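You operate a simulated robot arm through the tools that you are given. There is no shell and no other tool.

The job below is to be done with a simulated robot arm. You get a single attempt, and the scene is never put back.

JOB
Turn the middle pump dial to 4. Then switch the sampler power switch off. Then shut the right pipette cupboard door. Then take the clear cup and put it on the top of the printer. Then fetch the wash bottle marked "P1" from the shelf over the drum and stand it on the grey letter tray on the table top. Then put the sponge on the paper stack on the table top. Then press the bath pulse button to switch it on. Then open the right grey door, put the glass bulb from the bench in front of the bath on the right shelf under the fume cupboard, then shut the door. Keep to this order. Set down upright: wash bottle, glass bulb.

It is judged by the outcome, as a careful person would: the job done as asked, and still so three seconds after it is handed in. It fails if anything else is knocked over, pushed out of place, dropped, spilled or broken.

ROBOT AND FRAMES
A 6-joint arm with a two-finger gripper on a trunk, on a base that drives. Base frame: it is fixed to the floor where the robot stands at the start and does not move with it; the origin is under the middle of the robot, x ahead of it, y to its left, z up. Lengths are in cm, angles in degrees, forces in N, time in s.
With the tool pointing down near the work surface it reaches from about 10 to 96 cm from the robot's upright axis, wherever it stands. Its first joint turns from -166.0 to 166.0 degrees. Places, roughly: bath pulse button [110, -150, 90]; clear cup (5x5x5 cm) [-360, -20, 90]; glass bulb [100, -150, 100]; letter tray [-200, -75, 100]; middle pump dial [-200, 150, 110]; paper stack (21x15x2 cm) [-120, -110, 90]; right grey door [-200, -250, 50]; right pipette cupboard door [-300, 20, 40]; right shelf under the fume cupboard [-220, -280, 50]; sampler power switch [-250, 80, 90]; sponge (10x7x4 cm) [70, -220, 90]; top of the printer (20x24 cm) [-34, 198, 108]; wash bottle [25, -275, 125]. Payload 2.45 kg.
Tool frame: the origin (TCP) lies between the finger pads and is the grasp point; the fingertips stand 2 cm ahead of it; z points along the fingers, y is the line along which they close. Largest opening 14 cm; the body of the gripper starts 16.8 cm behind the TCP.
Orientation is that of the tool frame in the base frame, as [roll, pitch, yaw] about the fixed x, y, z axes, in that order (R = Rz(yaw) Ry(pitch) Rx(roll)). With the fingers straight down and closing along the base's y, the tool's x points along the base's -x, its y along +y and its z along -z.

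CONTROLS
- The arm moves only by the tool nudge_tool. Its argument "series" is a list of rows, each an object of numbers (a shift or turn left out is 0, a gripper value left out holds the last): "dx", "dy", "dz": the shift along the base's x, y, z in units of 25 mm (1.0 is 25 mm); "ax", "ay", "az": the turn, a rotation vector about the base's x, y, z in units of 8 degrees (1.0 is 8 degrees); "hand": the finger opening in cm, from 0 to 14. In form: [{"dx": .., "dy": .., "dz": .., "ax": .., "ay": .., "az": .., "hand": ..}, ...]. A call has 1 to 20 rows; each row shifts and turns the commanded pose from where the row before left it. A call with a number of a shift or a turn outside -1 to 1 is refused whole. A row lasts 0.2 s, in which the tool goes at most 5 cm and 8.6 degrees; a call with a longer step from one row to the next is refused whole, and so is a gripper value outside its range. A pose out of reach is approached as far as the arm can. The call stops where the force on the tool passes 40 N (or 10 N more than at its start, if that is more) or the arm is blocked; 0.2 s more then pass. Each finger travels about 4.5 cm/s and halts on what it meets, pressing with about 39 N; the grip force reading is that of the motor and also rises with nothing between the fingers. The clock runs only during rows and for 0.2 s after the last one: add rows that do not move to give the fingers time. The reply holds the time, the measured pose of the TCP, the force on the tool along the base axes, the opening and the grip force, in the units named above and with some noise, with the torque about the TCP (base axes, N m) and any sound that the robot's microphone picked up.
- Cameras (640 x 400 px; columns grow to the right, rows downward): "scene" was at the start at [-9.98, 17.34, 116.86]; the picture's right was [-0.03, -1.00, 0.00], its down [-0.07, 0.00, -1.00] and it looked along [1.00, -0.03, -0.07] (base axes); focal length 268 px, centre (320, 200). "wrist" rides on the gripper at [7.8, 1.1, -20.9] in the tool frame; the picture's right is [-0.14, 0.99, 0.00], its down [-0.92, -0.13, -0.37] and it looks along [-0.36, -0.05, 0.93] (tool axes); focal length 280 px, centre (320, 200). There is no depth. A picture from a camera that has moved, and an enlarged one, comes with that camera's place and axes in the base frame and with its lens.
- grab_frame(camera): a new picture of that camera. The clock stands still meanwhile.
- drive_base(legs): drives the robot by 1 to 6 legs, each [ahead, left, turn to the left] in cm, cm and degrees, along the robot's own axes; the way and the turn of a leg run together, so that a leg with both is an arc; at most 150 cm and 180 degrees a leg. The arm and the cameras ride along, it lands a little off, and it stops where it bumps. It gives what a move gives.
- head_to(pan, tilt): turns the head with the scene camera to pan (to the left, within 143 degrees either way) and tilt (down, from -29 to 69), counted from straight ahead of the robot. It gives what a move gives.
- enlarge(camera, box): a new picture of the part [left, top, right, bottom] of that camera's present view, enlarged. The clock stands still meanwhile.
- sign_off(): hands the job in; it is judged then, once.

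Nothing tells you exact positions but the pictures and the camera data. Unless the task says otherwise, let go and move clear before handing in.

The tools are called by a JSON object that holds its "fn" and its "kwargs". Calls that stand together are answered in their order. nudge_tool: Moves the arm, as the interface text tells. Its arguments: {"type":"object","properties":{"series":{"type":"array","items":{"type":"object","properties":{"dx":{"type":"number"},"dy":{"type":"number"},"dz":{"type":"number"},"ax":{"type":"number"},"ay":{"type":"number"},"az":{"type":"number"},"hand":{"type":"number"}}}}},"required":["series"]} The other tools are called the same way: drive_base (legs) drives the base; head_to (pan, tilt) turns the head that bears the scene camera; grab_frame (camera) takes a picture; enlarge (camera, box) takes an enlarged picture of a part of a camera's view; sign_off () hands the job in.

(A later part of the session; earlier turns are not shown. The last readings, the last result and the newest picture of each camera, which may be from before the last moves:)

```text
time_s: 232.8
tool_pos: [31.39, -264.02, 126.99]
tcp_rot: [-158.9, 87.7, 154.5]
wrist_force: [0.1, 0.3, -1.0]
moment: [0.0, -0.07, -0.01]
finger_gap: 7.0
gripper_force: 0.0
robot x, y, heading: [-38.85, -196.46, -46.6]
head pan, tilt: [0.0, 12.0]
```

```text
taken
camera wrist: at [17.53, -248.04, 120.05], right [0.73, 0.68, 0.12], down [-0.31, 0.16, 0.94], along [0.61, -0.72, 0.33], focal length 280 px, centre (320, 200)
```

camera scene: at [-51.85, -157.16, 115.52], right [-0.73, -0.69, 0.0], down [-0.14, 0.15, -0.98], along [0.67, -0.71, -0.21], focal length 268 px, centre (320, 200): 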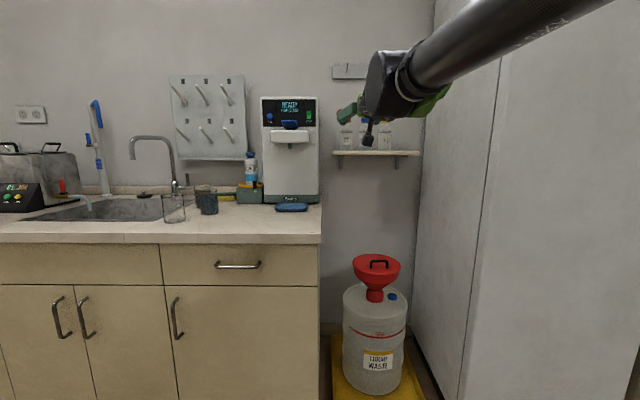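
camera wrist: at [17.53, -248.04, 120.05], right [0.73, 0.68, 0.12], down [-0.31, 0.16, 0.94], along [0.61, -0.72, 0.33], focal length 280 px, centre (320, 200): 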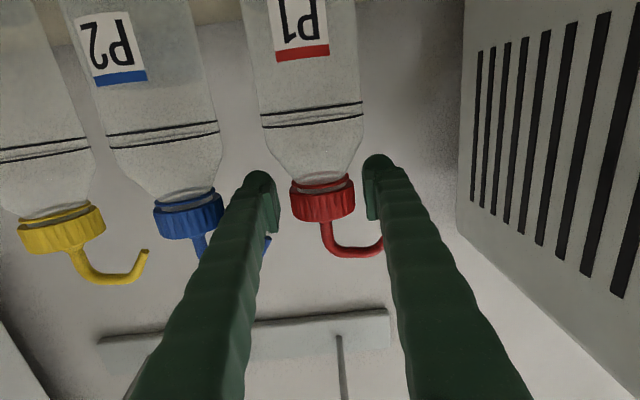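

The cap is now level with the pads. I close on it and lift.

{"fn": "nudge_tool", "kwargs": {"series": [{"hand": 5.5}, {"hand": 4.6}, {"hand": 4}, {}, {}, {}]}}

{"fn": "grab_frame", "kwargs": {"camera": "wrist"}}

```text
time_s: 234.2
tool_pos: [31.32, -263.97, 127.07]
tcp_rot: [-158.3, 87.8, 155.1]
wrist_force: [0.4, 0.5, -1.0]
moment: [-0.01, -0.07, 0.01]
finger_gap: 4.02
gripper_force: 0.2
robot x, y, heading: [-38.3, -196.36, -46.8]
head pan, tilt: [0.0, 12.0]
```

```text
taken
camera wrist: at [17.53, -248.04, 120.05], right [0.73, 0.68, 0.12], down [-0.31, 0.16, 0.94], along [0.61, -0.72, 0.33], focal length 280 px, centre (320, 200)
```

wrist: 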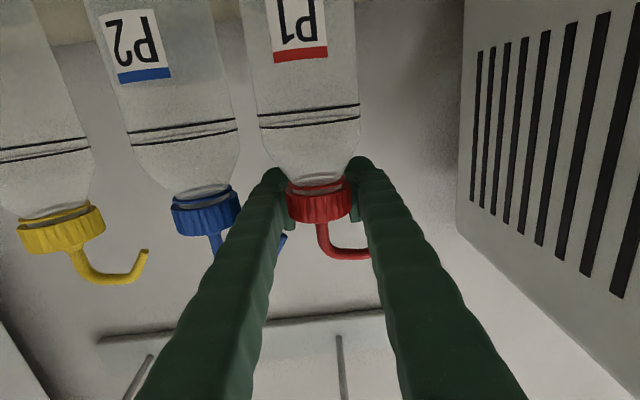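

Closing pulled the neighbour P2 about 2 cm towards P1 by its spout. I stop here, open a little and back straight out before anything else.

{"fn": "nudge_tool", "kwargs": {"series": [{"hand": 5.2}, {}, {}, {"dx": -0.34, "dy": 0.366}, {}]}}

{"fn": "grab_frame", "kwargs": {"camera": "wrist"}}

```text
time_s: 235.4
tool_pos: [30.46, -263.03, 127.1]
tcp_rot: [-157.7, 87.8, 155.6]
wrist_force: [1.1, 0.0, 0.0]
moment: [-0.01, 0.01, -0.02]
finger_gap: 5.18
gripper_force: 0.1
robot x, y, heading: [-38.58, -196.38, -46.5]
head pan, tilt: [0.0, 12.0]
```

```text
taken
camera wrist: at [16.68, -247.11, 120.04], right [0.73, 0.68, 0.12], down [-0.31, 0.17, 0.94], along [0.61, -0.72, 0.33], focal length 280 px, centre (320, 200)
```

wrist: 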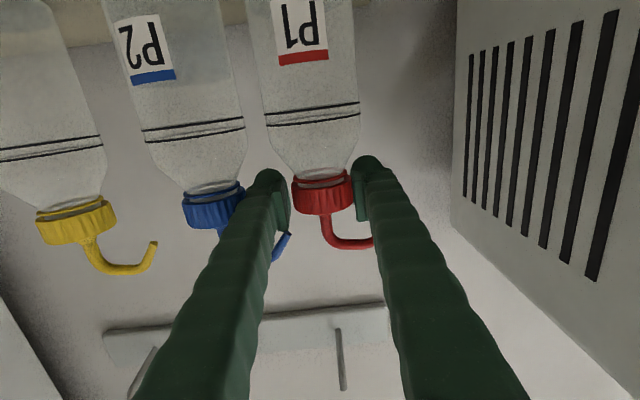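

{"fn": "nudge_tool", "kwargs": {"series": [{"dx": -0.34, "dy": 0.366}, {"dx": -0.34, "dy": 0.366}, {"dx": -0.68, "dy": 0.733}, {"dx": -0.68, "dy": 0.733}, {"dx": -0.68, "dy": 0.733}, {}]}}

{"fn": "grab_frame", "kwargs": {"camera": "wrist"}}

{"fn": "enlarge", "kwargs": {"camera": "scene", "box": [310, 60, 440, 180]}}

```text
time_s: 236.8
tool_pos: [23.7, -255.83, 127.14]
tcp_rot: [-157.9, 87.7, 155.3]
wrist_force: [-1.3, -0.5, 0.1]
moment: [-0.02, 0.0, 0.01]
finger_gap: 5.22
gripper_force: 0.1
robot x, y, heading: [-38.59, -196.71, -46.5]
head pan, tilt: [0.0, 12.0]
```

```text
taken
camera wrist: at [9.85, -239.83, 120.05], right [0.73, 0.68, 0.12], down [-0.31, 0.17, 0.94], along [0.61, -0.72, 0.33], focal length 280 px, centre (320, 200)
```

wrist: 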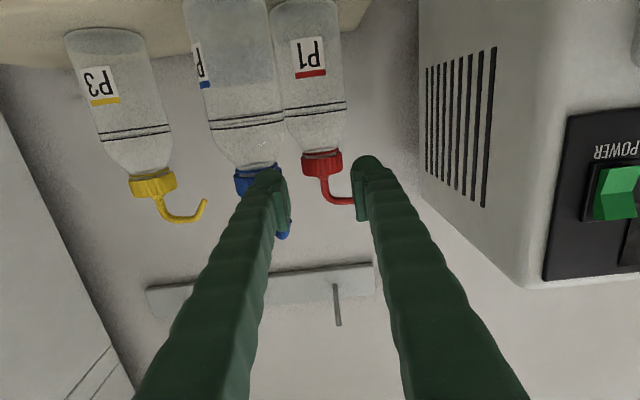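

```text
3.33 times, centred on (375, 120) of scene
camera zoom: at [-32.74, -177.42, 115.52], right [-0.73, -0.69, 0.0], down [-0.14, 0.15, -0.98], along [0.67, -0.71, -0.21], focal length 892 px, centre (137, 467)
```

zoom: 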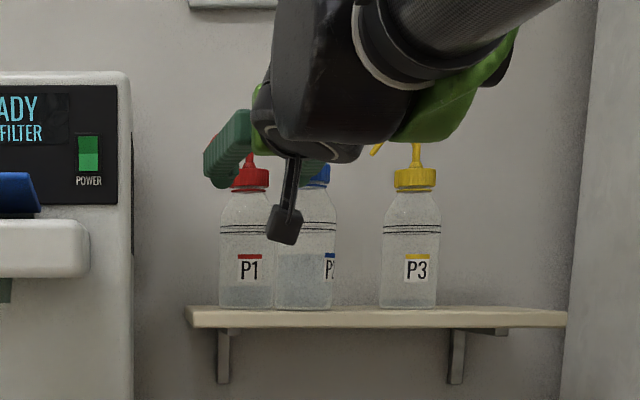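

The spout of P2 is hooked over the right finger and got dragged further. I lower the hand to slip out from under it, then look.

{"fn": "nudge_tool", "kwargs": {"series": [{"dz": -0.4}, {"dz": -0.4}, {"dz": -0.4}, {"dz": -0.4}, {}]}}

{"fn": "grab_frame", "kwargs": {"camera": "wrist"}}

{"fn": "enlarge", "kwargs": {"camera": "scene", "box": [310, 60, 440, 180]}}

```text
time_s: 238.1
tool_pos: [23.72, -255.77, 123.0]
tcp_rot: [-158.2, 87.7, 155.2]
wrist_force: [-0.2, -0.7, 0.1]
moment: [0.0, -0.03, 0.03]
finger_gap: 5.19
gripper_force: 0.1
robot x, y, heading: [-38.55, -197.06, -46.9]
head pan, tilt: [0.0, 12.0]
```

```text
taken
camera wrist: at [9.89, -239.85, 116.03], right [0.73, 0.68, 0.12], down [-0.31, 0.17, 0.94], along [0.61, -0.72, 0.33], focal length 280 px, centre (320, 200)
```

wrist: 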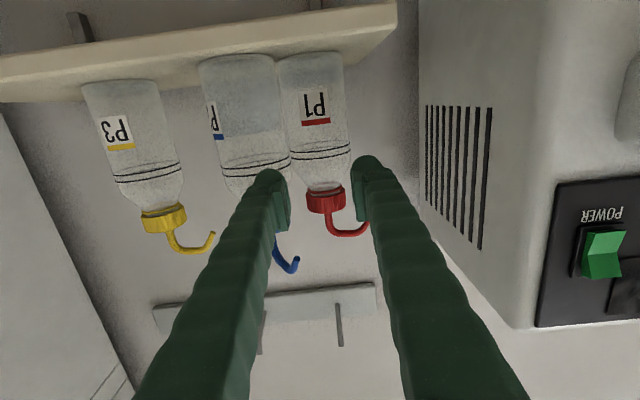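

```text
3.33 times, centred on (375, 120) of scene
camera zoom: at [-32.75, -177.42, 115.52], right [-0.73, -0.69, 0.0], down [-0.14, 0.15, -0.98], along [0.67, -0.71, -0.21], focal length 892 px, centre (137, 467)
```

zoom: 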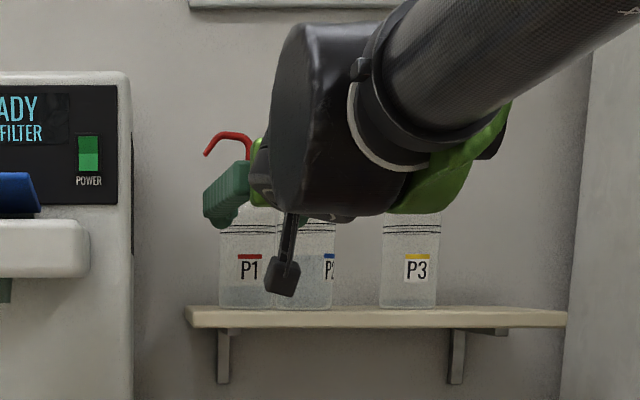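

{"fn": "nudge_tool", "kwargs": {"series": [{"dx": -0.34, "dy": 0.366}, {"dx": -0.68, "dy": 0.733}, {"dx": -0.68, "dy": 0.733}, {"dx": -0.68, "dy": 0.733}, {"dx": -0.68, "dy": 0.733}, {}]}}

{"fn": "grab_frame", "kwargs": {"camera": "wrist"}}

{"fn": "enlarge", "kwargs": {"camera": "wrist", "box": [100, 50, 400, 250]}}

```text
time_s: 239.4
tool_pos: [16.1, -247.63, 123.29]
tcp_rot: [-158.5, 87.8, 154.7]
wrist_force: [0.2, 0.4, 0.3]
moment: [-0.01, 0.01, 0.01]
finger_gap: 5.2
gripper_force: 0.2
robot x, y, heading: [-38.72, -196.39, -46.6]
head pan, tilt: [0.0, 12.0]
```

```text
taken
camera wrist: at [2.13, -231.64, 116.21], right [0.73, 0.68, 0.12], down [-0.31, 0.16, 0.94], along [0.61, -0.72, 0.33], focal length 280 px, centre (320, 200)
```

wrist: 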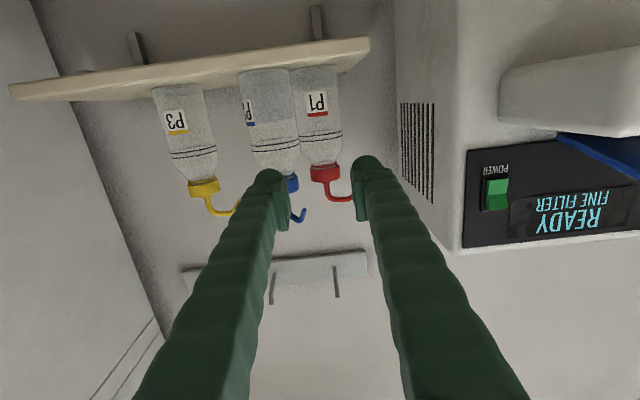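

```text
2.00 times, centred on (250, 150) of wrist
camera zoom: at [2.13, -231.64, 116.21], right [0.73, 0.68, 0.12], down [-0.31, 0.16, 0.94], along [0.61, -0.72, 0.33], focal length 561 px, centre (460, 300)
```

zoom: 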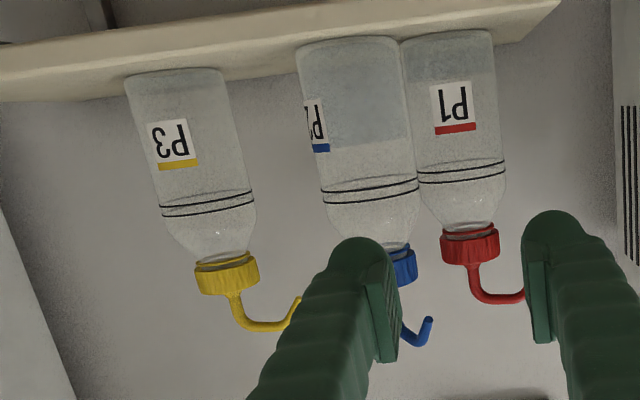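

P2 is still upright but displaced about 3.4 cm left and 2 cm forward, touching P1. With closed fingers low down I'll nudge P2 back to the right before taking P1.

{"fn": "nudge_tool", "kwargs": {"series": [{"hand": 2}, {"hand": 0}, {"dz": -0.8}, {"dz": -0.8}, {"dz": -0.9}, {"dx": 0.8, "dy": -0.78}, {"dx": 0.8, "dy": -0.78}, {"dx": 0.8, "dy": -0.78}, {"dx": 0.8, "dy": -0.78}, {}]}}

{"fn": "grab_frame", "kwargs": {"camera": "wrist"}}

```text
time_s: 241.7
tool_pos: [23.99, -255.4, 116.73]
tcp_rot: [-157.8, 87.7, 155.5]
wrist_force: [0.4, -1.0, -0.5]
moment: [-0.02, 0.02, 0.02]
finger_gap: 0.01
gripper_force: 29.2
robot x, y, heading: [-38.13, -196.36, -46.7]
head pan, tilt: [0.0, 12.0]
```

```text
taken
camera wrist: at [10.15, -239.43, 109.75], right [0.73, 0.68, 0.12], down [-0.31, 0.17, 0.94], along [0.61, -0.72, 0.33], focal length 280 px, centre (320, 200)
```

wrist: 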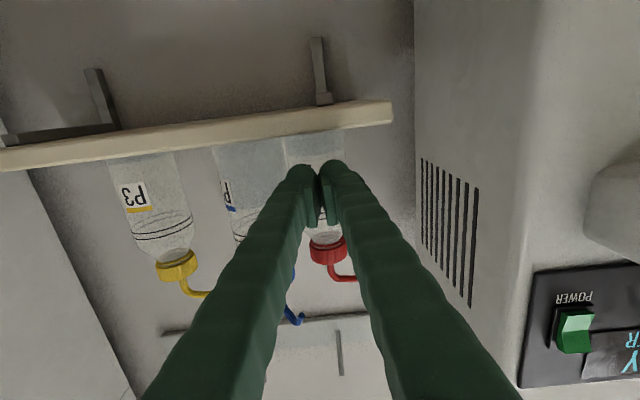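

{"fn": "nudge_tool", "kwargs": {"series": [{"dx": 0.68, "dy": -0.733}, {"dx": 0.6, "dy": -0.65}, {}]}}

{"fn": "grab_frame", "kwargs": {"camera": "wrist"}}

{"fn": "enlarge", "kwargs": {"camera": "scene", "box": [310, 60, 440, 180]}}

```text
time_s: 242.4
tool_pos: [27.25, -258.74, 116.91]
tcp_rot: [-157.9, 87.7, 155.3]
wrist_force: [-0.1, -0.2, 0.0]
moment: [0.04, 0.01, -0.01]
finger_gap: 0.0
gripper_force: 29.5
robot x, y, heading: [-38.72, -196.52, -46.7]
head pan, tilt: [0.0, 12.0]
```

```text
taken
camera wrist: at [13.36, -242.83, 109.92], right [0.73, 0.68, 0.12], down [-0.31, 0.17, 0.94], along [0.61, -0.72, 0.33], focal length 280 px, centre (320, 200)
```

wrist: 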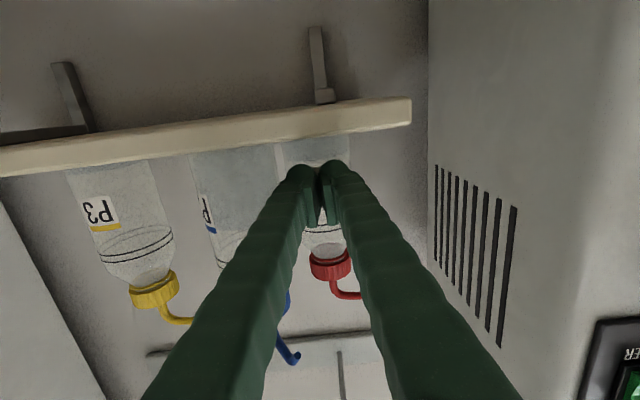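

```text
3.33 times, centred on (375, 120) of scene
camera zoom: at [-32.75, -177.42, 115.52], right [-0.73, -0.69, 0.0], down [-0.14, 0.15, -0.98], along [0.67, -0.71, -0.21], focal length 892 px, centre (137, 467)
```

zoom: 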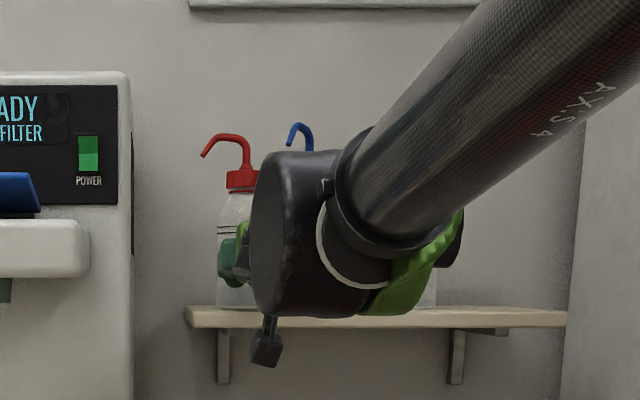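

{"fn": "nudge_tool", "kwargs": {"series": [{"dx": -0.37, "dy": -0.34}, {"dx": -0.37, "dy": -0.34}, {"dx": -0.37, "dy": -0.34}, {}]}}

{"fn": "grab_frame", "kwargs": {"camera": "wrist"}}

```text
time_s: 243.4
tool_pos: [24.49, -261.38, 116.91]
tcp_rot: [-158.2, 87.7, 154.9]
wrist_force: [-0.4, 0.0, -0.9]
moment: [0.03, 0.0, 0.03]
finger_gap: 0.01
gripper_force: 29.9
robot x, y, heading: [-38.84, -196.48, -47.0]
head pan, tilt: [0.0, 12.0]
```

```text
taken
camera wrist: at [10.62, -245.37, 109.86], right [0.73, 0.68, 0.12], down [-0.31, 0.17, 0.94], along [0.61, -0.72, 0.33], focal length 280 px, centre (320, 200)
```

wrist: 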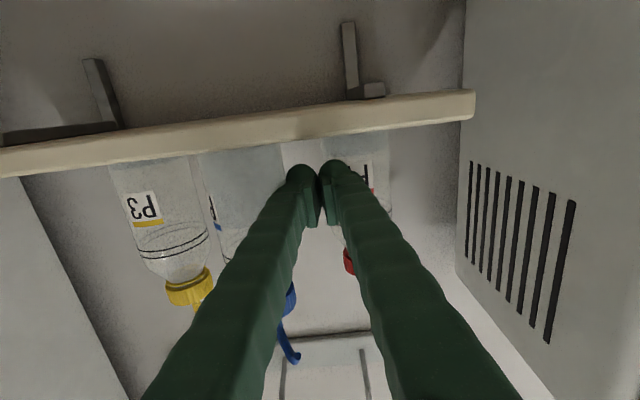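

P2 is pushed back to about its spot with a clear gap to P1. Now I retreat, roll the hand 180° so the camera rides on top (needed for setting down later), and then take P1 by its body.

{"fn": "nudge_tool", "kwargs": {"series": [{"dx": 0.3, "dy": 0.28}, {"dx": -0.68, "dy": 0.733}, {"dx": -0.68, "dy": 0.733}, {"dx": -0.68, "dy": 0.733}, {"dx": -0.68, "dy": 0.733}, {"dx": -0.68, "dy": 0.733}, {"dx": -0.68, "dy": 0.733}, {"dx": -0.68, "dy": 0.733}, {"hand": 4}, {}]}}

{"fn": "nudge_tool", "kwargs": {"series": [{"ax": 0.68, "ay": -0.733}, {"ax": 0.68, "ay": -0.733}, {"ax": 0.68, "ay": -0.733}, {"ax": 0.68, "ay": -0.733}, {"ax": 0.68, "ay": -0.733}, {"ax": 0.68, "ay": -0.733}, {"ax": 0.68, "ay": -0.733}, {"ax": 0.68, "ay": -0.733}, {"ax": 0.68, "ay": -0.733}, {"ax": 0.68, "ay": -0.733}, {"ax": 0.68, "ay": -0.733}, {}]}}

```text
time_s: 245.7
tool_pos: [13.49, -247.79, 116.92]
tcp_rot: [-158.2, 87.7, 154.9]
wrist_force: [-0.5, -0.1, 0.9]
moment: [0.03, -0.02, -0.01]
finger_gap: 4.0
gripper_force: 0.0
robot x, y, heading: [-38.55, -196.7, -46.7]
head pan, tilt: [0.0, 12.0]
```

```text
time_s: 248.2
tool_pos: [13.19, -247.74, 116.93]
tcp_rot: [90.0, 2.8, 45.2]
wrist_force: [-0.8, 0.5, -0.8]
moment: [-0.02, 0.01, 0.03]
finger_gap: 4.02
gripper_force: 0.1
robot x, y, heading: [-38.67, -196.44, -46.7]
head pan, tilt: [0.0, 12.0]
```

{"fn": "nudge_tool", "kwargs": {"series": [{"ax": 0.68, "ay": -0.733}, {"ax": 0.68, "ay": -0.733}, {"ax": 0.68, "ay": -0.733}, {"ax": 0.68, "ay": -0.733}, {"ax": 0.68, "ay": -0.733}, {"ax": 0.68, "ay": -0.733}, {"ax": 0.68, "ay": -0.733}, {"ax": 0.68, "ay": -0.733}, {"ax": 0.68, "ay": -0.733}, {"ax": 0.68, "ay": -0.733}, {"ax": 0.68, "ay": -0.733}, {"ax": 0.34, "ay": -0.366, "hand": 8.4}, {}]}}

{"fn": "grab_frame", "kwargs": {"camera": "wrist"}}

{"fn": "grab_frame", "kwargs": {"camera": "scene"}}

```text
time_s: 251.1
tool_pos: [13.1, -248.01, 116.87]
tcp_rot: [70.3, -82.3, 63.1]
wrist_force: [0.3, -0.2, 0.3]
moment: [0.01, 0.02, -0.01]
finger_gap: 8.41
gripper_force: 0.0
out of reach, approached as far as the arm can: row 1, 2
robot x, y, heading: [-38.36, -196.47, -46.7]
head pan, tilt: [0.0, 12.0]
```

```text
taken
camera wrist: at [-1.57, -232.78, 123.85], right [-0.73, -0.69, -0.01], down [-0.22, 0.24, -0.95], along [0.65, -0.68, -0.33], focal length 280 px, centre (320, 200)
```

wrist: 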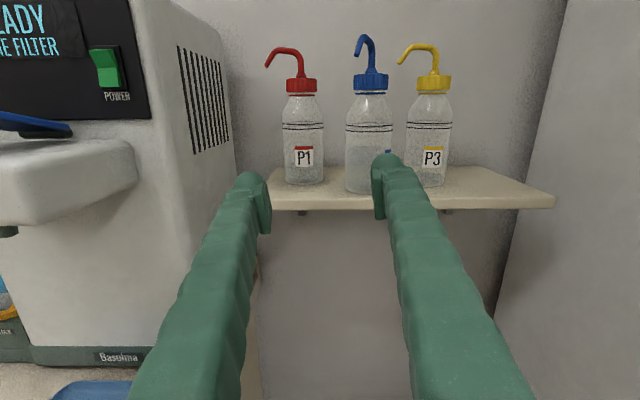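

```text
taken
camera scene: at [-32.75, -177.41, 115.52], right [-0.73, -0.69, 0.0], down [-0.14, 0.15, -0.98], along [0.67, -0.71, -0.21], focal length 268 px, centre (320, 200)
```

scene: 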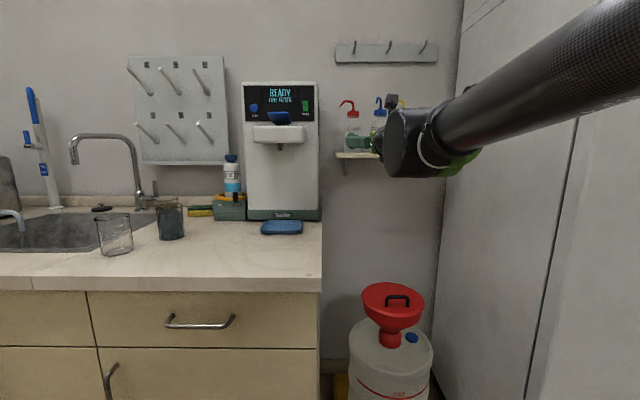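

Now I can see all three: P2 stands upright but about 5 cm too far forward, near the shelf edge. I push it straight back to the row with closed fingers first.

{"fn": "nudge_tool", "kwargs": {"series": [{"dx": -0.684, "dy": -0.635, "hand": 4}, {"dx": -0.684, "dy": -0.635, "hand": 0}, {"dx": -0.684, "dy": -0.635}, {}, {"dx": 0.68, "dy": -0.733}, {"dx": 0.68, "dy": -0.733}, {"dx": 0.68, "dy": -0.733}, {"dx": 0.68, "dy": -0.733}, {}]}}

{"fn": "grab_frame", "kwargs": {"camera": "wrist"}}

```text
time_s: 253.1
tool_pos: [17.78, -257.34, 117.04]
tcp_rot: [70.3, -82.3, 62.5]
wrist_force: [0.4, 0.0, 0.2]
moment: [0.01, -0.01, 0.02]
finger_gap: 0.02
gripper_force: 29.6
out of reach, approached as far as the arm can: row 1, 2, 3, 5, 6
robot x, y, heading: [-39.01, -196.71, -46.6]
head pan, tilt: [0.0, 12.0]
```

```text
taken
camera wrist: at [3.24, -241.96, 123.95], right [-0.73, -0.68, -0.01], down [-0.21, 0.25, -0.95], along [0.65, -0.69, -0.33], focal length 280 px, centre (320, 200)
```

wrist: 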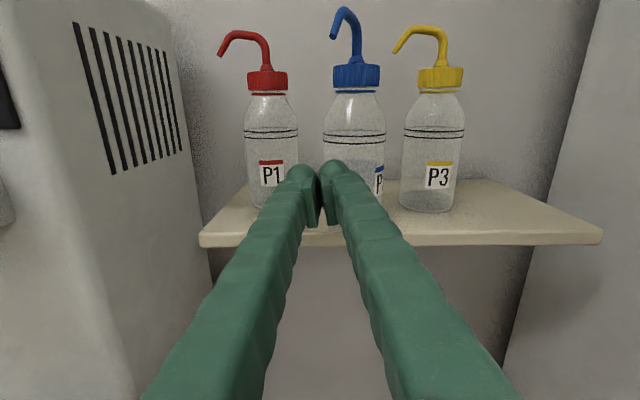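

{"fn": "nudge_tool", "kwargs": {"series": [{"dx": -0.54, "dy": -0.5}, {"dx": -0.54, "dy": -0.5}, {}]}}

{"fn": "grab_frame", "kwargs": {"camera": "wrist"}}

```text
time_s: 253.8
tool_pos: [17.17, -258.01, 116.83]
tcp_rot: [70.4, -82.3, 61.8]
wrist_force: [-0.3, -0.2, 0.3]
moment: [0.02, 0.01, -0.03]
finger_gap: 0.0
gripper_force: 29.3
out of reach, approached as far as the arm can: row 1, 2
robot x, y, heading: [-38.43, -196.72, -46.7]
head pan, tilt: [0.0, 12.0]
```

```text
taken
camera wrist: at [2.79, -242.51, 123.91], right [-0.74, -0.67, -0.01], down [-0.21, 0.25, -0.95], along [0.64, -0.7, -0.33], focal length 280 px, centre (320, 200)
```

wrist: 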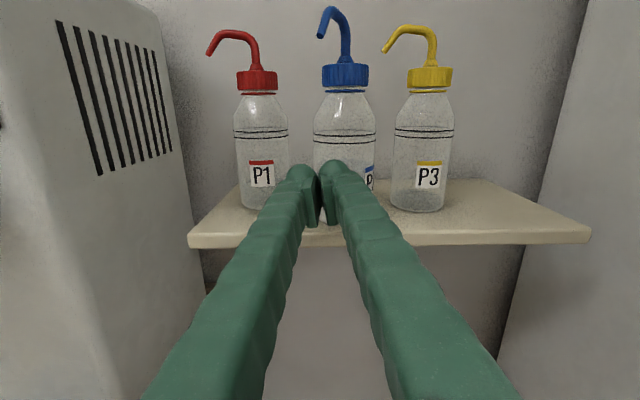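

The arm is at a joint limit sideways, so I use the base for the 3 cm sideways shift.

{"fn": "drive_base", "kwargs": {"legs": [[0, -3, 0]]}}

{"fn": "grab_frame", "kwargs": {"camera": "wrist"}}

```text
time_s: 254.7
tool_pos: [15.1, -260.13, 116.91]
tcp_rot: [70.4, -82.4, 61.8]
wrist_force: [-0.5, 0.6, 0.0]
moment: [0.0, 0.02, 0.01]
finger_gap: 0.01
gripper_force: 29.5
robot x, y, heading: [-40.89, -198.74, -46.5]
head pan, tilt: [0.0, 12.0]
```

```text
taken
camera wrist: at [0.63, -244.54, 123.91], right [-0.74, -0.67, -0.01], down [-0.21, 0.25, -0.95], along [0.64, -0.7, -0.33], focal length 280 px, centre (320, 200)
```

wrist: 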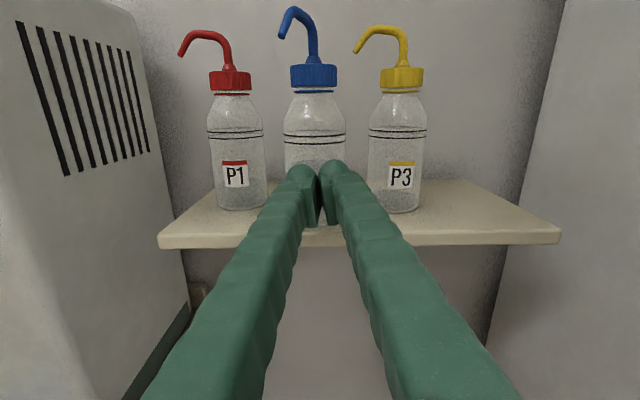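

{"fn": "nudge_tool", "kwargs": {"series": [{"dx": 0.5, "dy": -0.54}, {"dx": 0.5, "dy": -0.54}, {"dx": 0.3, "dy": -0.32}, {"dx": 0.3, "dy": -0.32}, {"dx": 0.3, "dy": -0.32}, {}]}}

{"fn": "grab_frame", "kwargs": {"camera": "wrist"}}

```text
time_s: 256.1
tool_pos: [19.69, -265.13, 117.02]
tcp_rot: [70.3, -82.3, 61.8]
wrist_force: [0.1, -0.4, 1.0]
moment: [0.02, 0.03, -0.01]
finger_gap: 0.02
gripper_force: 29.2
robot x, y, heading: [-40.66, -198.84, -46.7]
head pan, tilt: [0.0, 12.0]
```

```text
taken
camera wrist: at [5.41, -249.68, 123.95], right [-0.74, -0.67, -0.01], down [-0.21, 0.25, -0.95], along [0.64, -0.7, -0.33], focal length 280 px, centre (320, 200)
```

wrist: 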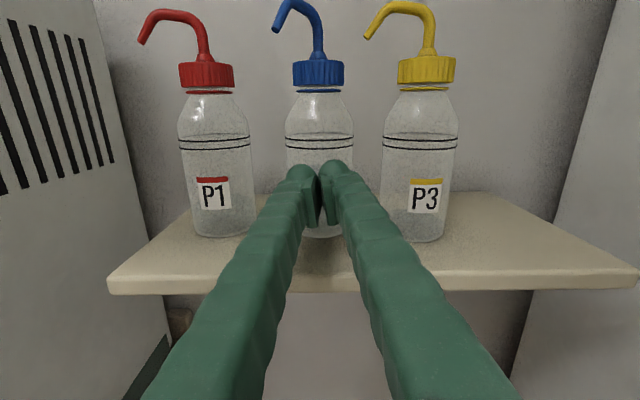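

P2 is back in line with its neighbours. To make room for a body grip on P1, I back off and gently part P1 and P2 with the closed hand between them.

{"fn": "nudge_tool", "kwargs": {"series": [{"dx": -0.68, "dy": 0.733}, {"dx": -0.68, "dy": 0.733}, {"dx": -0.68, "dy": 0.733}, {"dx": 0.7, "dy": 0.65}, {"dx": 0.71, "dy": 0.66}, {}]}}

{"fn": "grab_frame", "kwargs": {"camera": "wrist"}}

```text
time_s: 257.5
tool_pos: [17.49, -257.06, 116.97]
tcp_rot: [70.4, -82.3, 61.7]
wrist_force: [0.1, 0.0, 0.0]
moment: [-0.02, 0.02, 0.02]
finger_gap: 0.01
gripper_force: 29.7
out of reach, approached as far as the arm can: row 4
robot x, y, heading: [-40.7, -198.45, -46.7]
head pan, tilt: [0.0, 12.0]
```

```text
taken
camera wrist: at [3.15, -241.52, 124.03], right [-0.74, -0.67, -0.01], down [-0.21, 0.25, -0.95], along [0.64, -0.7, -0.33], focal length 280 px, centre (320, 200)
```

wrist: 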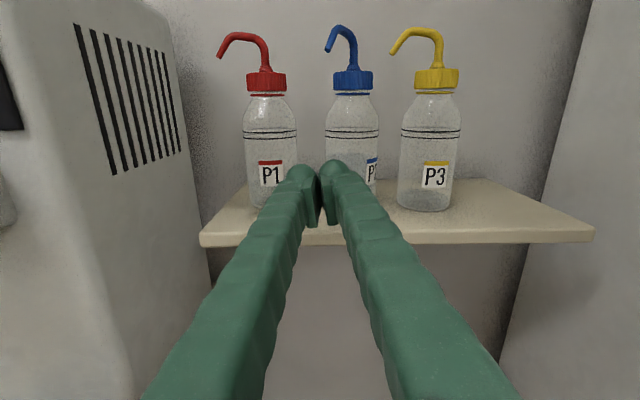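

{"fn": "nudge_tool", "kwargs": {"series": [{"dx": 0.23, "dy": 0.22}, {"dx": 0.68, "dy": -0.733}, {"dx": 0.68, "dy": -0.733}, {"dx": 0.68, "dy": -0.733}, {"dx": 0.3, "dy": -0.32}, {}]}}

{"fn": "grab_frame", "kwargs": {"camera": "wrist"}}

```text
time_s: 258.9
tool_pos: [23.97, -262.69, 117.07]
tcp_rot: [70.3, -82.2, 61.8]
wrist_force: [-0.3, 0.2, -0.3]
moment: [0.02, 0.0, 0.02]
finger_gap: 0.01
gripper_force: 29.2
robot x, y, heading: [-41.01, -198.48, -46.5]
head pan, tilt: [0.0, 12.0]
```

```text
taken
camera wrist: at [9.55, -247.17, 123.99], right [-0.74, -0.67, -0.01], down [-0.21, 0.25, -0.95], along [0.64, -0.7, -0.33], focal length 280 px, centre (320, 200)
```

wrist: 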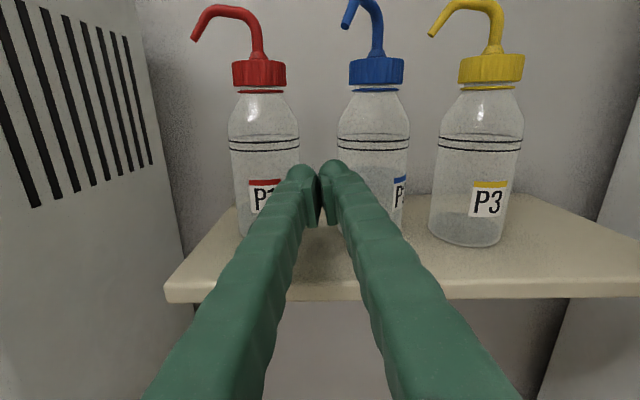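

{"fn": "nudge_tool", "kwargs": {"series": [{"dx": 0.3, "dy": -0.32}, {"dx": 0.3, "dy": -0.32}, {"dx": 0.3, "dy": -0.32}, {"dx": 0.3, "dy": -0.32}, {}]}}

{"fn": "grab_frame", "kwargs": {"camera": "wrist"}}

```text
time_s: 260.1
tool_pos: [26.92, -266.08, 117.02]
tcp_rot: [70.4, -82.2, 61.7]
wrist_force: [-0.5, 0.8, 0.8]
moment: [-0.03, 0.0, 0.02]
finger_gap: 0.01
gripper_force: 28.8
robot x, y, heading: [-40.58, -198.68, -46.7]
head pan, tilt: [0.0, 12.0]
```

```text
taken
camera wrist: at [12.5, -250.51, 124.01], right [-0.74, -0.67, -0.01], down [-0.21, 0.25, -0.95], along [0.64, -0.7, -0.33], focal length 280 px, centre (320, 200)
```

wrist: 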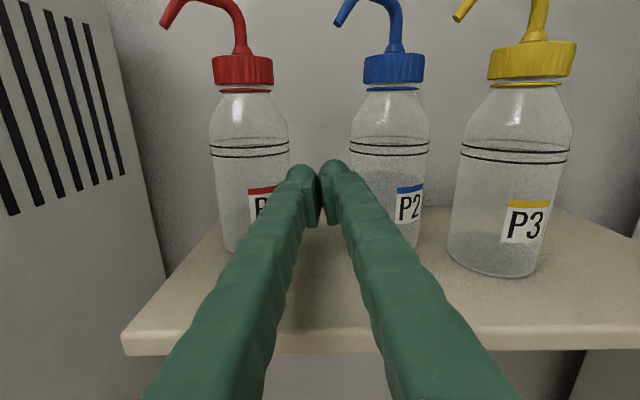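

P1 and P2 are now about 12 cm apart. I back out, open, and go in for P1's body.

{"fn": "nudge_tool", "kwargs": {"series": [{"dx": -0.68, "dy": 0.733}, {"dx": -0.68, "dy": 0.733}, {"dx": -0.68, "dy": 0.733}, {"dx": -0.68, "dy": 0.733}, {"dx": -0.68, "dy": 0.733}, {"dx": -0.68, "dy": 0.733}, {"hand": 5}, {"dx": 0.7, "dy": 0.65, "hand": 8.6}, {"dx": 0.7, "dy": 0.65}, {"dx": 0.5, "dy": 0.46, "dz": 0.6}, {}]}}

{"fn": "grab_frame", "kwargs": {"camera": "wrist"}}

```text
time_s: 262.5
tool_pos: [21.34, -250.62, 118.52]
tcp_rot: [70.4, -82.3, 61.7]
wrist_force: [0.0, 0.2, -0.4]
moment: [-0.03, -0.03, -0.01]
finger_gap: 8.64
gripper_force: 0.0
robot x, y, heading: [-41.04, -198.51, -46.5]
head pan, tilt: [0.0, 12.0]
```

```text
taken
camera wrist: at [6.99, -235.23, 125.55], right [-0.74, -0.67, -0.01], down [-0.21, 0.25, -0.95], along [0.64, -0.7, -0.33], focal length 280 px, centre (320, 200)
```

wrist: 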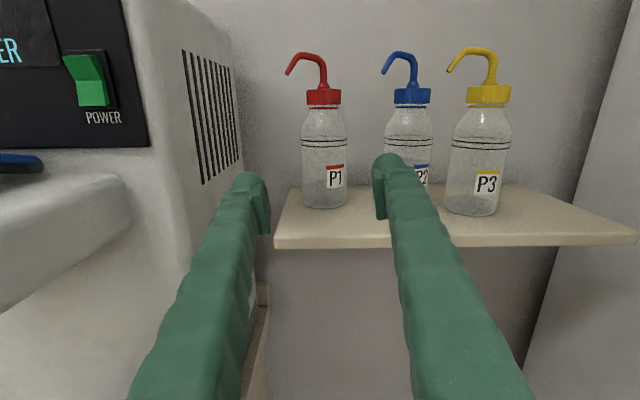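

{"fn": "nudge_tool", "kwargs": {"series": [{"dx": -0.29, "dy": -0.27}, {"dx": 0.68, "dy": -0.733}, {"dx": 0.68, "dy": -0.733}, {"dx": 0.68, "dy": -0.733}, {"dx": 0.68, "dy": -0.733}, {}]}}

{"fn": "grab_frame", "kwargs": {"camera": "wrist"}}

```text
time_s: 263.9
tool_pos: [27.34, -258.61, 118.52]
tcp_rot: [70.4, -82.3, 61.7]
wrist_force: [0.0, 0.4, -1.4]
moment: [0.0, -0.03, 0.0]
finger_gap: 8.57
gripper_force: 0.2
robot x, y, heading: [-40.84, -198.89, -46.5]
head pan, tilt: [0.0, 12.0]
```

```text
taken
camera wrist: at [12.99, -243.19, 125.52], right [-0.74, -0.67, -0.01], down [-0.21, 0.25, -0.95], along [0.64, -0.7, -0.33], focal length 280 px, centre (320, 200)
```

wrist: 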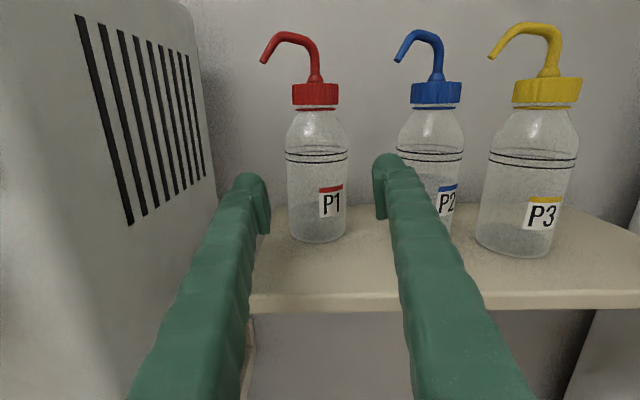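

{"fn": "nudge_tool", "kwargs": {"series": [{"dx": 0.6, "dy": -0.65}, {"dx": 0.6, "dy": -0.65}, {"dx": 0.6, "dy": -0.65}, {"dx": 0.5, "dy": -0.54}, {}]}}

{"fn": "grab_frame", "kwargs": {"camera": "wrist"}}

```text
time_s: 265.1
tool_pos: [33.42, -264.98, 118.47]
tcp_rot: [70.5, -82.2, 61.6]
wrist_force: [0.2, 0.2, -0.8]
moment: [-0.01, -0.02, 0.02]
finger_gap: 8.6
gripper_force: 0.1
robot x, y, heading: [-41.03, -198.45, -46.7]
head pan, tilt: [0.0, 12.0]
```

```text
taken
camera wrist: at [18.95, -249.42, 125.47], right [-0.74, -0.67, -0.01], down [-0.21, 0.25, -0.95], along [0.64, -0.7, -0.33], focal length 280 px, centre (320, 200)
```

wrist: 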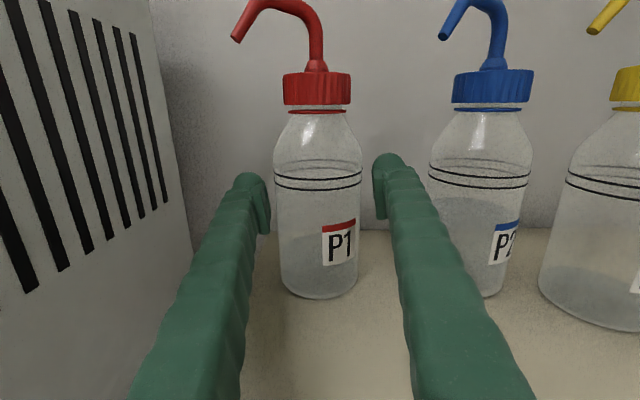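

P1 stands between the pads. I close and lift slightly.

{"fn": "nudge_tool", "kwargs": {"series": [{"hand": 7.2}, {}, {"hand": 6.2}, {}, {"hand": 5.8}, {}, {}]}}

{"fn": "grab_frame", "kwargs": {"camera": "wrist"}}

```text
time_s: 266.7
tool_pos: [33.27, -264.97, 118.53]
tcp_rot: [70.3, -82.3, 61.7]
wrist_force: [0.8, 0.0, 1.2]
moment: [0.1, -0.07, 0.02]
finger_gap: 6.18
gripper_force: 39.3
robot x, y, heading: [-40.89, -198.82, -46.6]
head pan, tilt: [0.0, 12.0]
```

```text
taken
camera wrist: at [18.93, -249.4, 125.48], right [-0.74, -0.67, -0.01], down [-0.21, 0.25, -0.95], along [0.64, -0.7, -0.33], focal length 280 px, centre (320, 200)
```

wrist: 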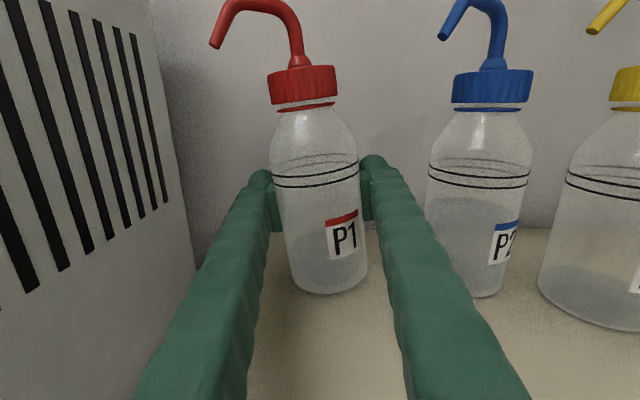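

The hand is rolled about 7° off level, so the bottle tilted slightly in the grip. I lift it 1.5 cm and level it.

{"fn": "nudge_tool", "kwargs": {"series": [{"dz": 0.3}, {"dz": 0.4}, {"ax": 0.3, "ay": -0.33}, {"ax": 0.31, "ay": -0.33}, {}]}}

{"fn": "grab_frame", "kwargs": {"camera": "wrist"}}

```text
time_s: 267.9
tool_pos: [33.29, -264.99, 120.25]
tcp_rot: [0.4, -87.4, 131.6]
wrist_force: [-0.7, 0.3, -0.9]
moment: [-0.05, -0.05, 0.0]
finger_gap: 6.2
gripper_force: 39.3
robot x, y, heading: [-41.16, -198.67, -46.5]
head pan, tilt: [0.0, 12.0]
```

```text
taken
camera wrist: at [18.3, -249.99, 127.13], right [-0.73, -0.67, -0.14], down [-0.12, 0.33, -0.94], along [0.67, -0.67, -0.32], focal length 280 px, centre (320, 200)
```

wrist: 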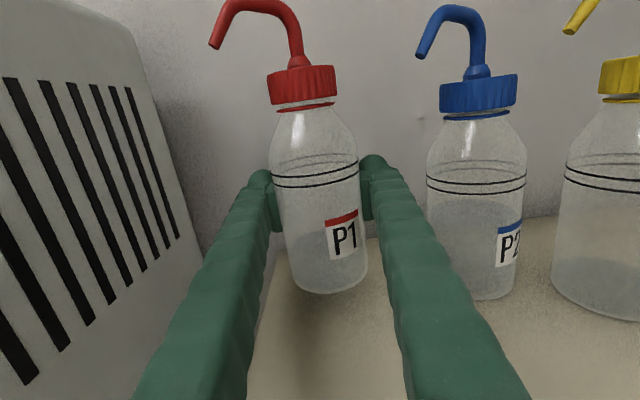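

P1 is upright again. I pull it straight out from the shelf.

{"fn": "nudge_tool", "kwargs": {"series": [{"dx": -0.68, "dy": 0.733}, {"dx": -0.68, "dy": 0.733}, {"dx": -0.68, "dy": 0.733}, {"dx": -0.68, "dy": 0.733}, {"dx": -0.68, "dy": 0.733}, {"dx": -0.68, "dy": 0.733}, {"dx": -0.68, "dy": 0.733}, {"dx": -0.68, "dy": 0.733}, {}]}}

{"fn": "grab_frame", "kwargs": {"camera": "wrist"}}

{"fn": "grab_frame", "kwargs": {"camera": "scene"}}

```text
time_s: 269.9
tool_pos: [19.72, -250.14, 120.15]
tcp_rot: [1.6, -87.4, 130.3]
wrist_force: [-0.4, -0.4, -1.7]
moment: [-0.02, -0.01, 0.0]
finger_gap: 6.17
gripper_force: 39.0
robot x, y, heading: [-40.89, -198.95, -47.0]
head pan, tilt: [0.0, 12.0]
```

```text
taken
camera wrist: at [4.77, -235.35, 127.16], right [-0.73, -0.67, -0.14], down [-0.12, 0.33, -0.94], along [0.67, -0.67, -0.32], focal length 280 px, centre (320, 200)
```

wrist: 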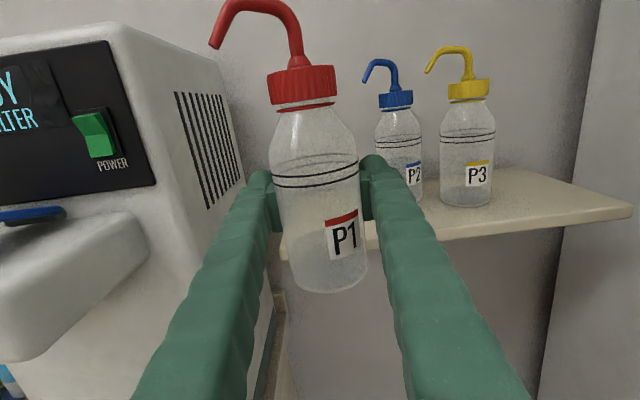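

```text
taken
camera scene: at [-34.92, -179.47, 115.52], right [-0.73, -0.69, 0.0], down [-0.14, 0.15, -0.98], along [0.67, -0.71, -0.21], focal length 268 px, centre (320, 200)
```

scene: 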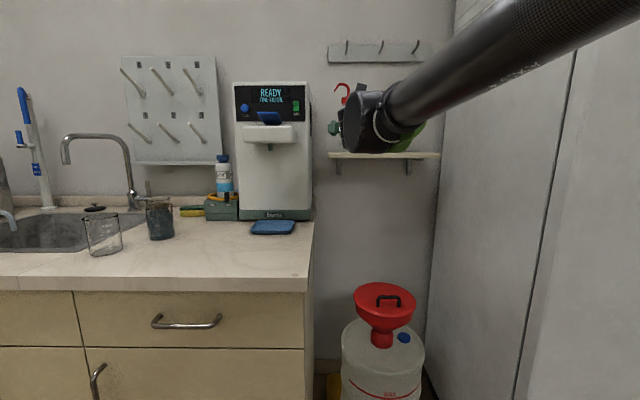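

P1 is free. P2 has been shoved several centimetres back and right, which I'll put right after setting P1 down. Now I drive around the table to the letter tray.

{"fn": "drive_base", "kwargs": {"legs": [[-45, 0, 0], [0, 69, 0], [-131, 0, 0], [-72, 0, 0]]}}

{"fn": "head_to", "kwargs": {"pan": -40, "tilt": 20}}

{"fn": "grab_frame", "kwargs": {"camera": "scene"}}

{"fn": "grab_frame", "kwargs": {"camera": "wrist"}}

```text
time_s: 285.8
tool_pos: [-101.38, -21.31, 120.05]
tcp_rot: [1.3, -87.5, 131.4]
wrist_force: [-0.6, -0.1, -0.6]
moment: [0.0, -0.01, 0.01]
finger_gap: 6.16
gripper_force: 39.4
robot x, y, heading: [-162.67, 29.35, -45.9]
head pan, tilt: [0.0, 12.0]
```

```text
time_s: 286.8
tool_pos: [-101.32, -21.34, 120.28]
tcp_rot: [1.2, -87.5, 131.3]
wrist_force: [-0.9, -0.1, -1.3]
moment: [-0.04, -0.01, -0.04]
finger_gap: 6.15
gripper_force: 39.3
robot x, y, heading: [-162.56, 29.89, -45.6]
head pan, tilt: [-40.0, 20.0]
```

```text
taken
camera scene: at [-162.8, 46.26, 114.22], right [-1.0, -0.07, 0.0], down [-0.02, 0.34, -0.94], along [0.07, -0.94, -0.34], focal length 268 px, centre (320, 200)
```

scene: 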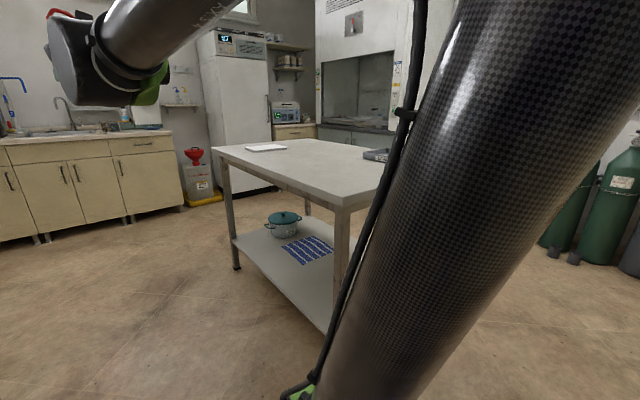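

```text
taken
camera wrist: at [-116.6, -6.56, 127.15], right [-0.72, -0.68, -0.14], down [-0.13, 0.33, -0.94], along [0.68, -0.66, -0.32], focal length 280 px, centre (320, 200)
```

wrist: 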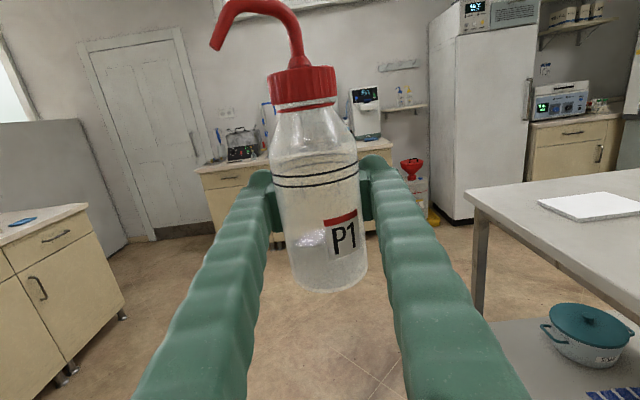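

{"fn": "drive_base", "kwargs": {"legs": [[-13, -46, -1.4], [0, -53, 0], [-15, 0, 0]]}}

{"fn": "head_to", "kwargs": {"pan": 5, "tilt": 25}}

{"fn": "grab_frame", "kwargs": {"camera": "scene"}}

{"fn": "grab_frame", "kwargs": {"camera": "wrist"}}

```text
time_s: 293.4
tool_pos: [-195.58, -69.99, 120.15]
tcp_rot: [1.3, -87.5, 129.5]
wrist_force: [-0.6, -0.3, -2.9]
moment: [0.0, -0.03, -0.07]
finger_gap: 6.12
gripper_force: 39.2
robot x, y, heading: [-254.72, -17.1, -47.7]
head pan, tilt: [-40.0, 20.0]
```

```text
time_s: 294.5
tool_pos: [-195.51, -70.08, 120.18]
tcp_rot: [1.4, -87.5, 129.4]
wrist_force: [0.4, -0.8, -1.6]
moment: [-0.01, -0.01, -0.03]
finger_gap: 6.18
gripper_force: 38.8
robot x, y, heading: [-254.76, -16.92, -48.0]
head pan, tilt: [5.0, 25.0]
```

```text
taken
camera scene: at [-248.3, 2.54, 113.41], right [-0.68, -0.73, 0.0], down [-0.31, 0.29, -0.91], along [0.66, -0.62, -0.42], focal length 268 px, centre (320, 200)
```

scene: 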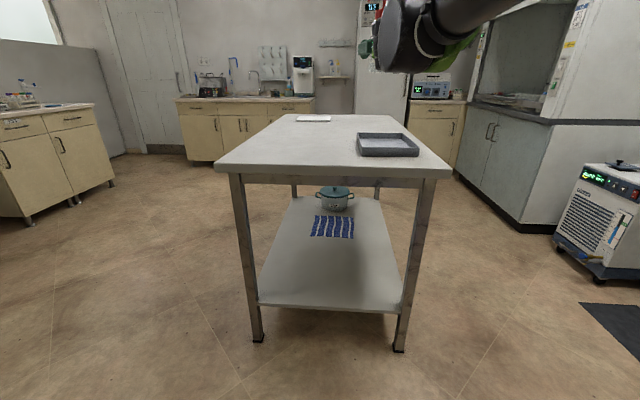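

```text
taken
camera wrist: at [-210.22, -54.78, 127.15], right [-0.75, -0.65, -0.14], down [-0.12, 0.33, -0.94], along [0.65, -0.68, -0.32], focal length 280 px, centre (320, 200)
```

wrist: 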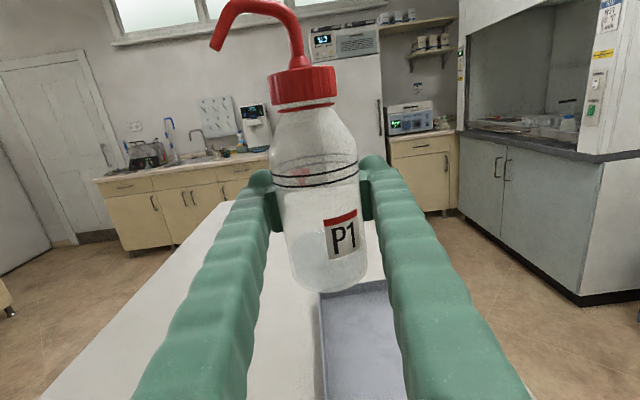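

The grey tray is under and slightly right of the bottle (centre about (-195,-78)). I shift over it and lower part of the way.

{"fn": "nudge_tool", "kwargs": {"series": [{"dx": -0.52, "dy": -0.92}, {"dx": -0.52, "dy": -0.92}, {"dz": -1}, {"dz": -1}, {"dz": -1}, {"dz": -1}, {"dz": -1}, {"dz": -1}, {"dz": -0.6}, {}]}}

{"fn": "grab_frame", "kwargs": {"camera": "scene"}}

{"fn": "grab_frame", "kwargs": {"camera": "wrist"}}

```text
time_s: 296.7
tool_pos: [-198.08, -74.72, 103.67]
tcp_rot: [1.1, -87.5, 129.8]
wrist_force: [0.2, -0.1, -1.4]
moment: [-0.06, -0.03, 0.01]
finger_gap: 6.16
gripper_force: 38.8
robot x, y, heading: [-254.93, -16.99, -47.8]
head pan, tilt: [5.0, 25.0]
```

```text
taken
camera scene: at [-248.3, 2.55, 113.41], right [-0.68, -0.73, 0.0], down [-0.31, 0.29, -0.91], along [0.67, -0.62, -0.42], focal length 268 px, centre (320, 200)
```

scene: 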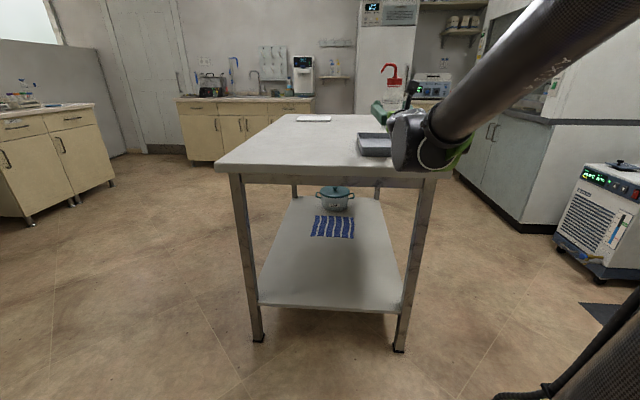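

```text
taken
camera wrist: at [-212.77, -59.47, 110.57], right [-0.75, -0.65, -0.14], down [-0.12, 0.33, -0.94], along [0.65, -0.68, -0.32], focal length 280 px, centre (320, 200)
```

wrist: 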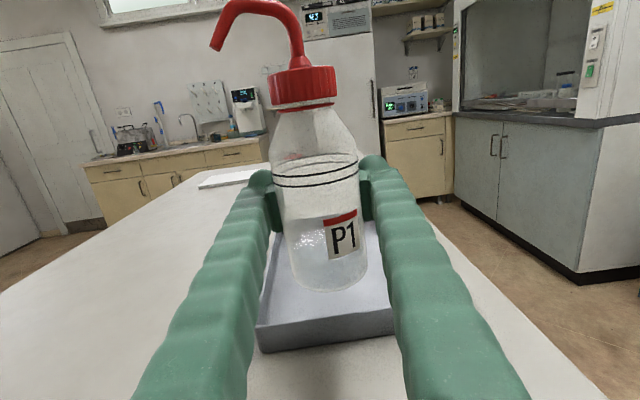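

{"fn": "nudge_tool", "kwargs": {"series": [{"dz": -0.6}, {"dz": -0.6}, {"dz": -0.6}, {"dz": -0.4}, {}]}}

{"fn": "grab_frame", "kwargs": {"camera": "wrist"}}

{"fn": "enlarge", "kwargs": {"camera": "scene", "box": [320, 60, 480, 200]}}

```text
time_s: 297.9
tool_pos: [-197.97, -74.63, 98.24]
tcp_rot: [1.2, -87.4, 129.4]
wrist_force: [0.1, 0.3, -0.5]
moment: [-0.01, -0.02, -0.04]
finger_gap: 6.13
gripper_force: 39.3
robot x, y, heading: [-254.98, -17.19, -47.8]
head pan, tilt: [5.0, 25.0]
```

```text
taken
camera wrist: at [-212.75, -59.42, 105.07], right [-0.75, -0.65, -0.14], down [-0.12, 0.33, -0.94], along [0.65, -0.68, -0.32], focal length 280 px, centre (320, 200)
```

wrist: 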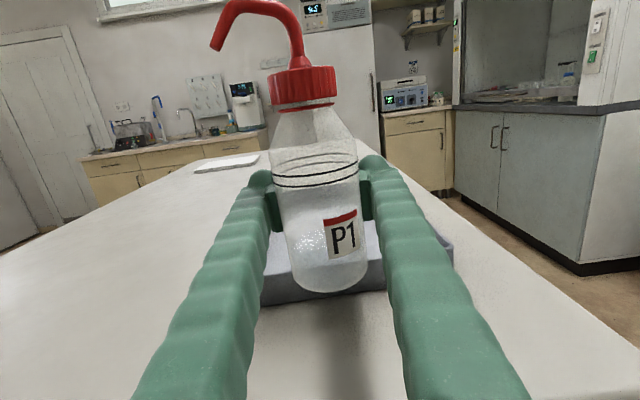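

```text
2.86 times, centred on (400, 130) of scene
camera zoom: at [-248.29, 2.55, 113.41], right [-0.68, -0.73, 0.0], down [-0.31, 0.29, -0.91], along [0.67, -0.62, -0.42], focal length 764 px, centre (91, 400)
```

zoom: 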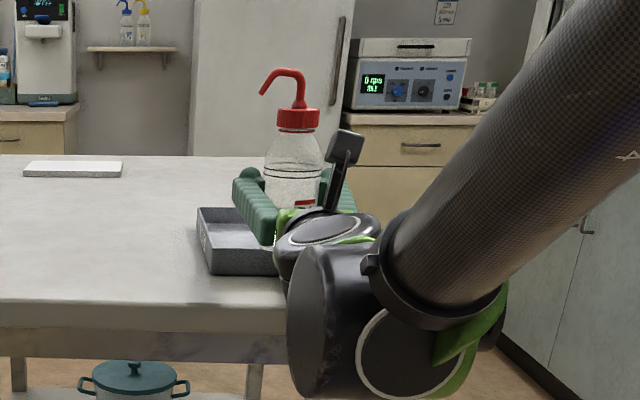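

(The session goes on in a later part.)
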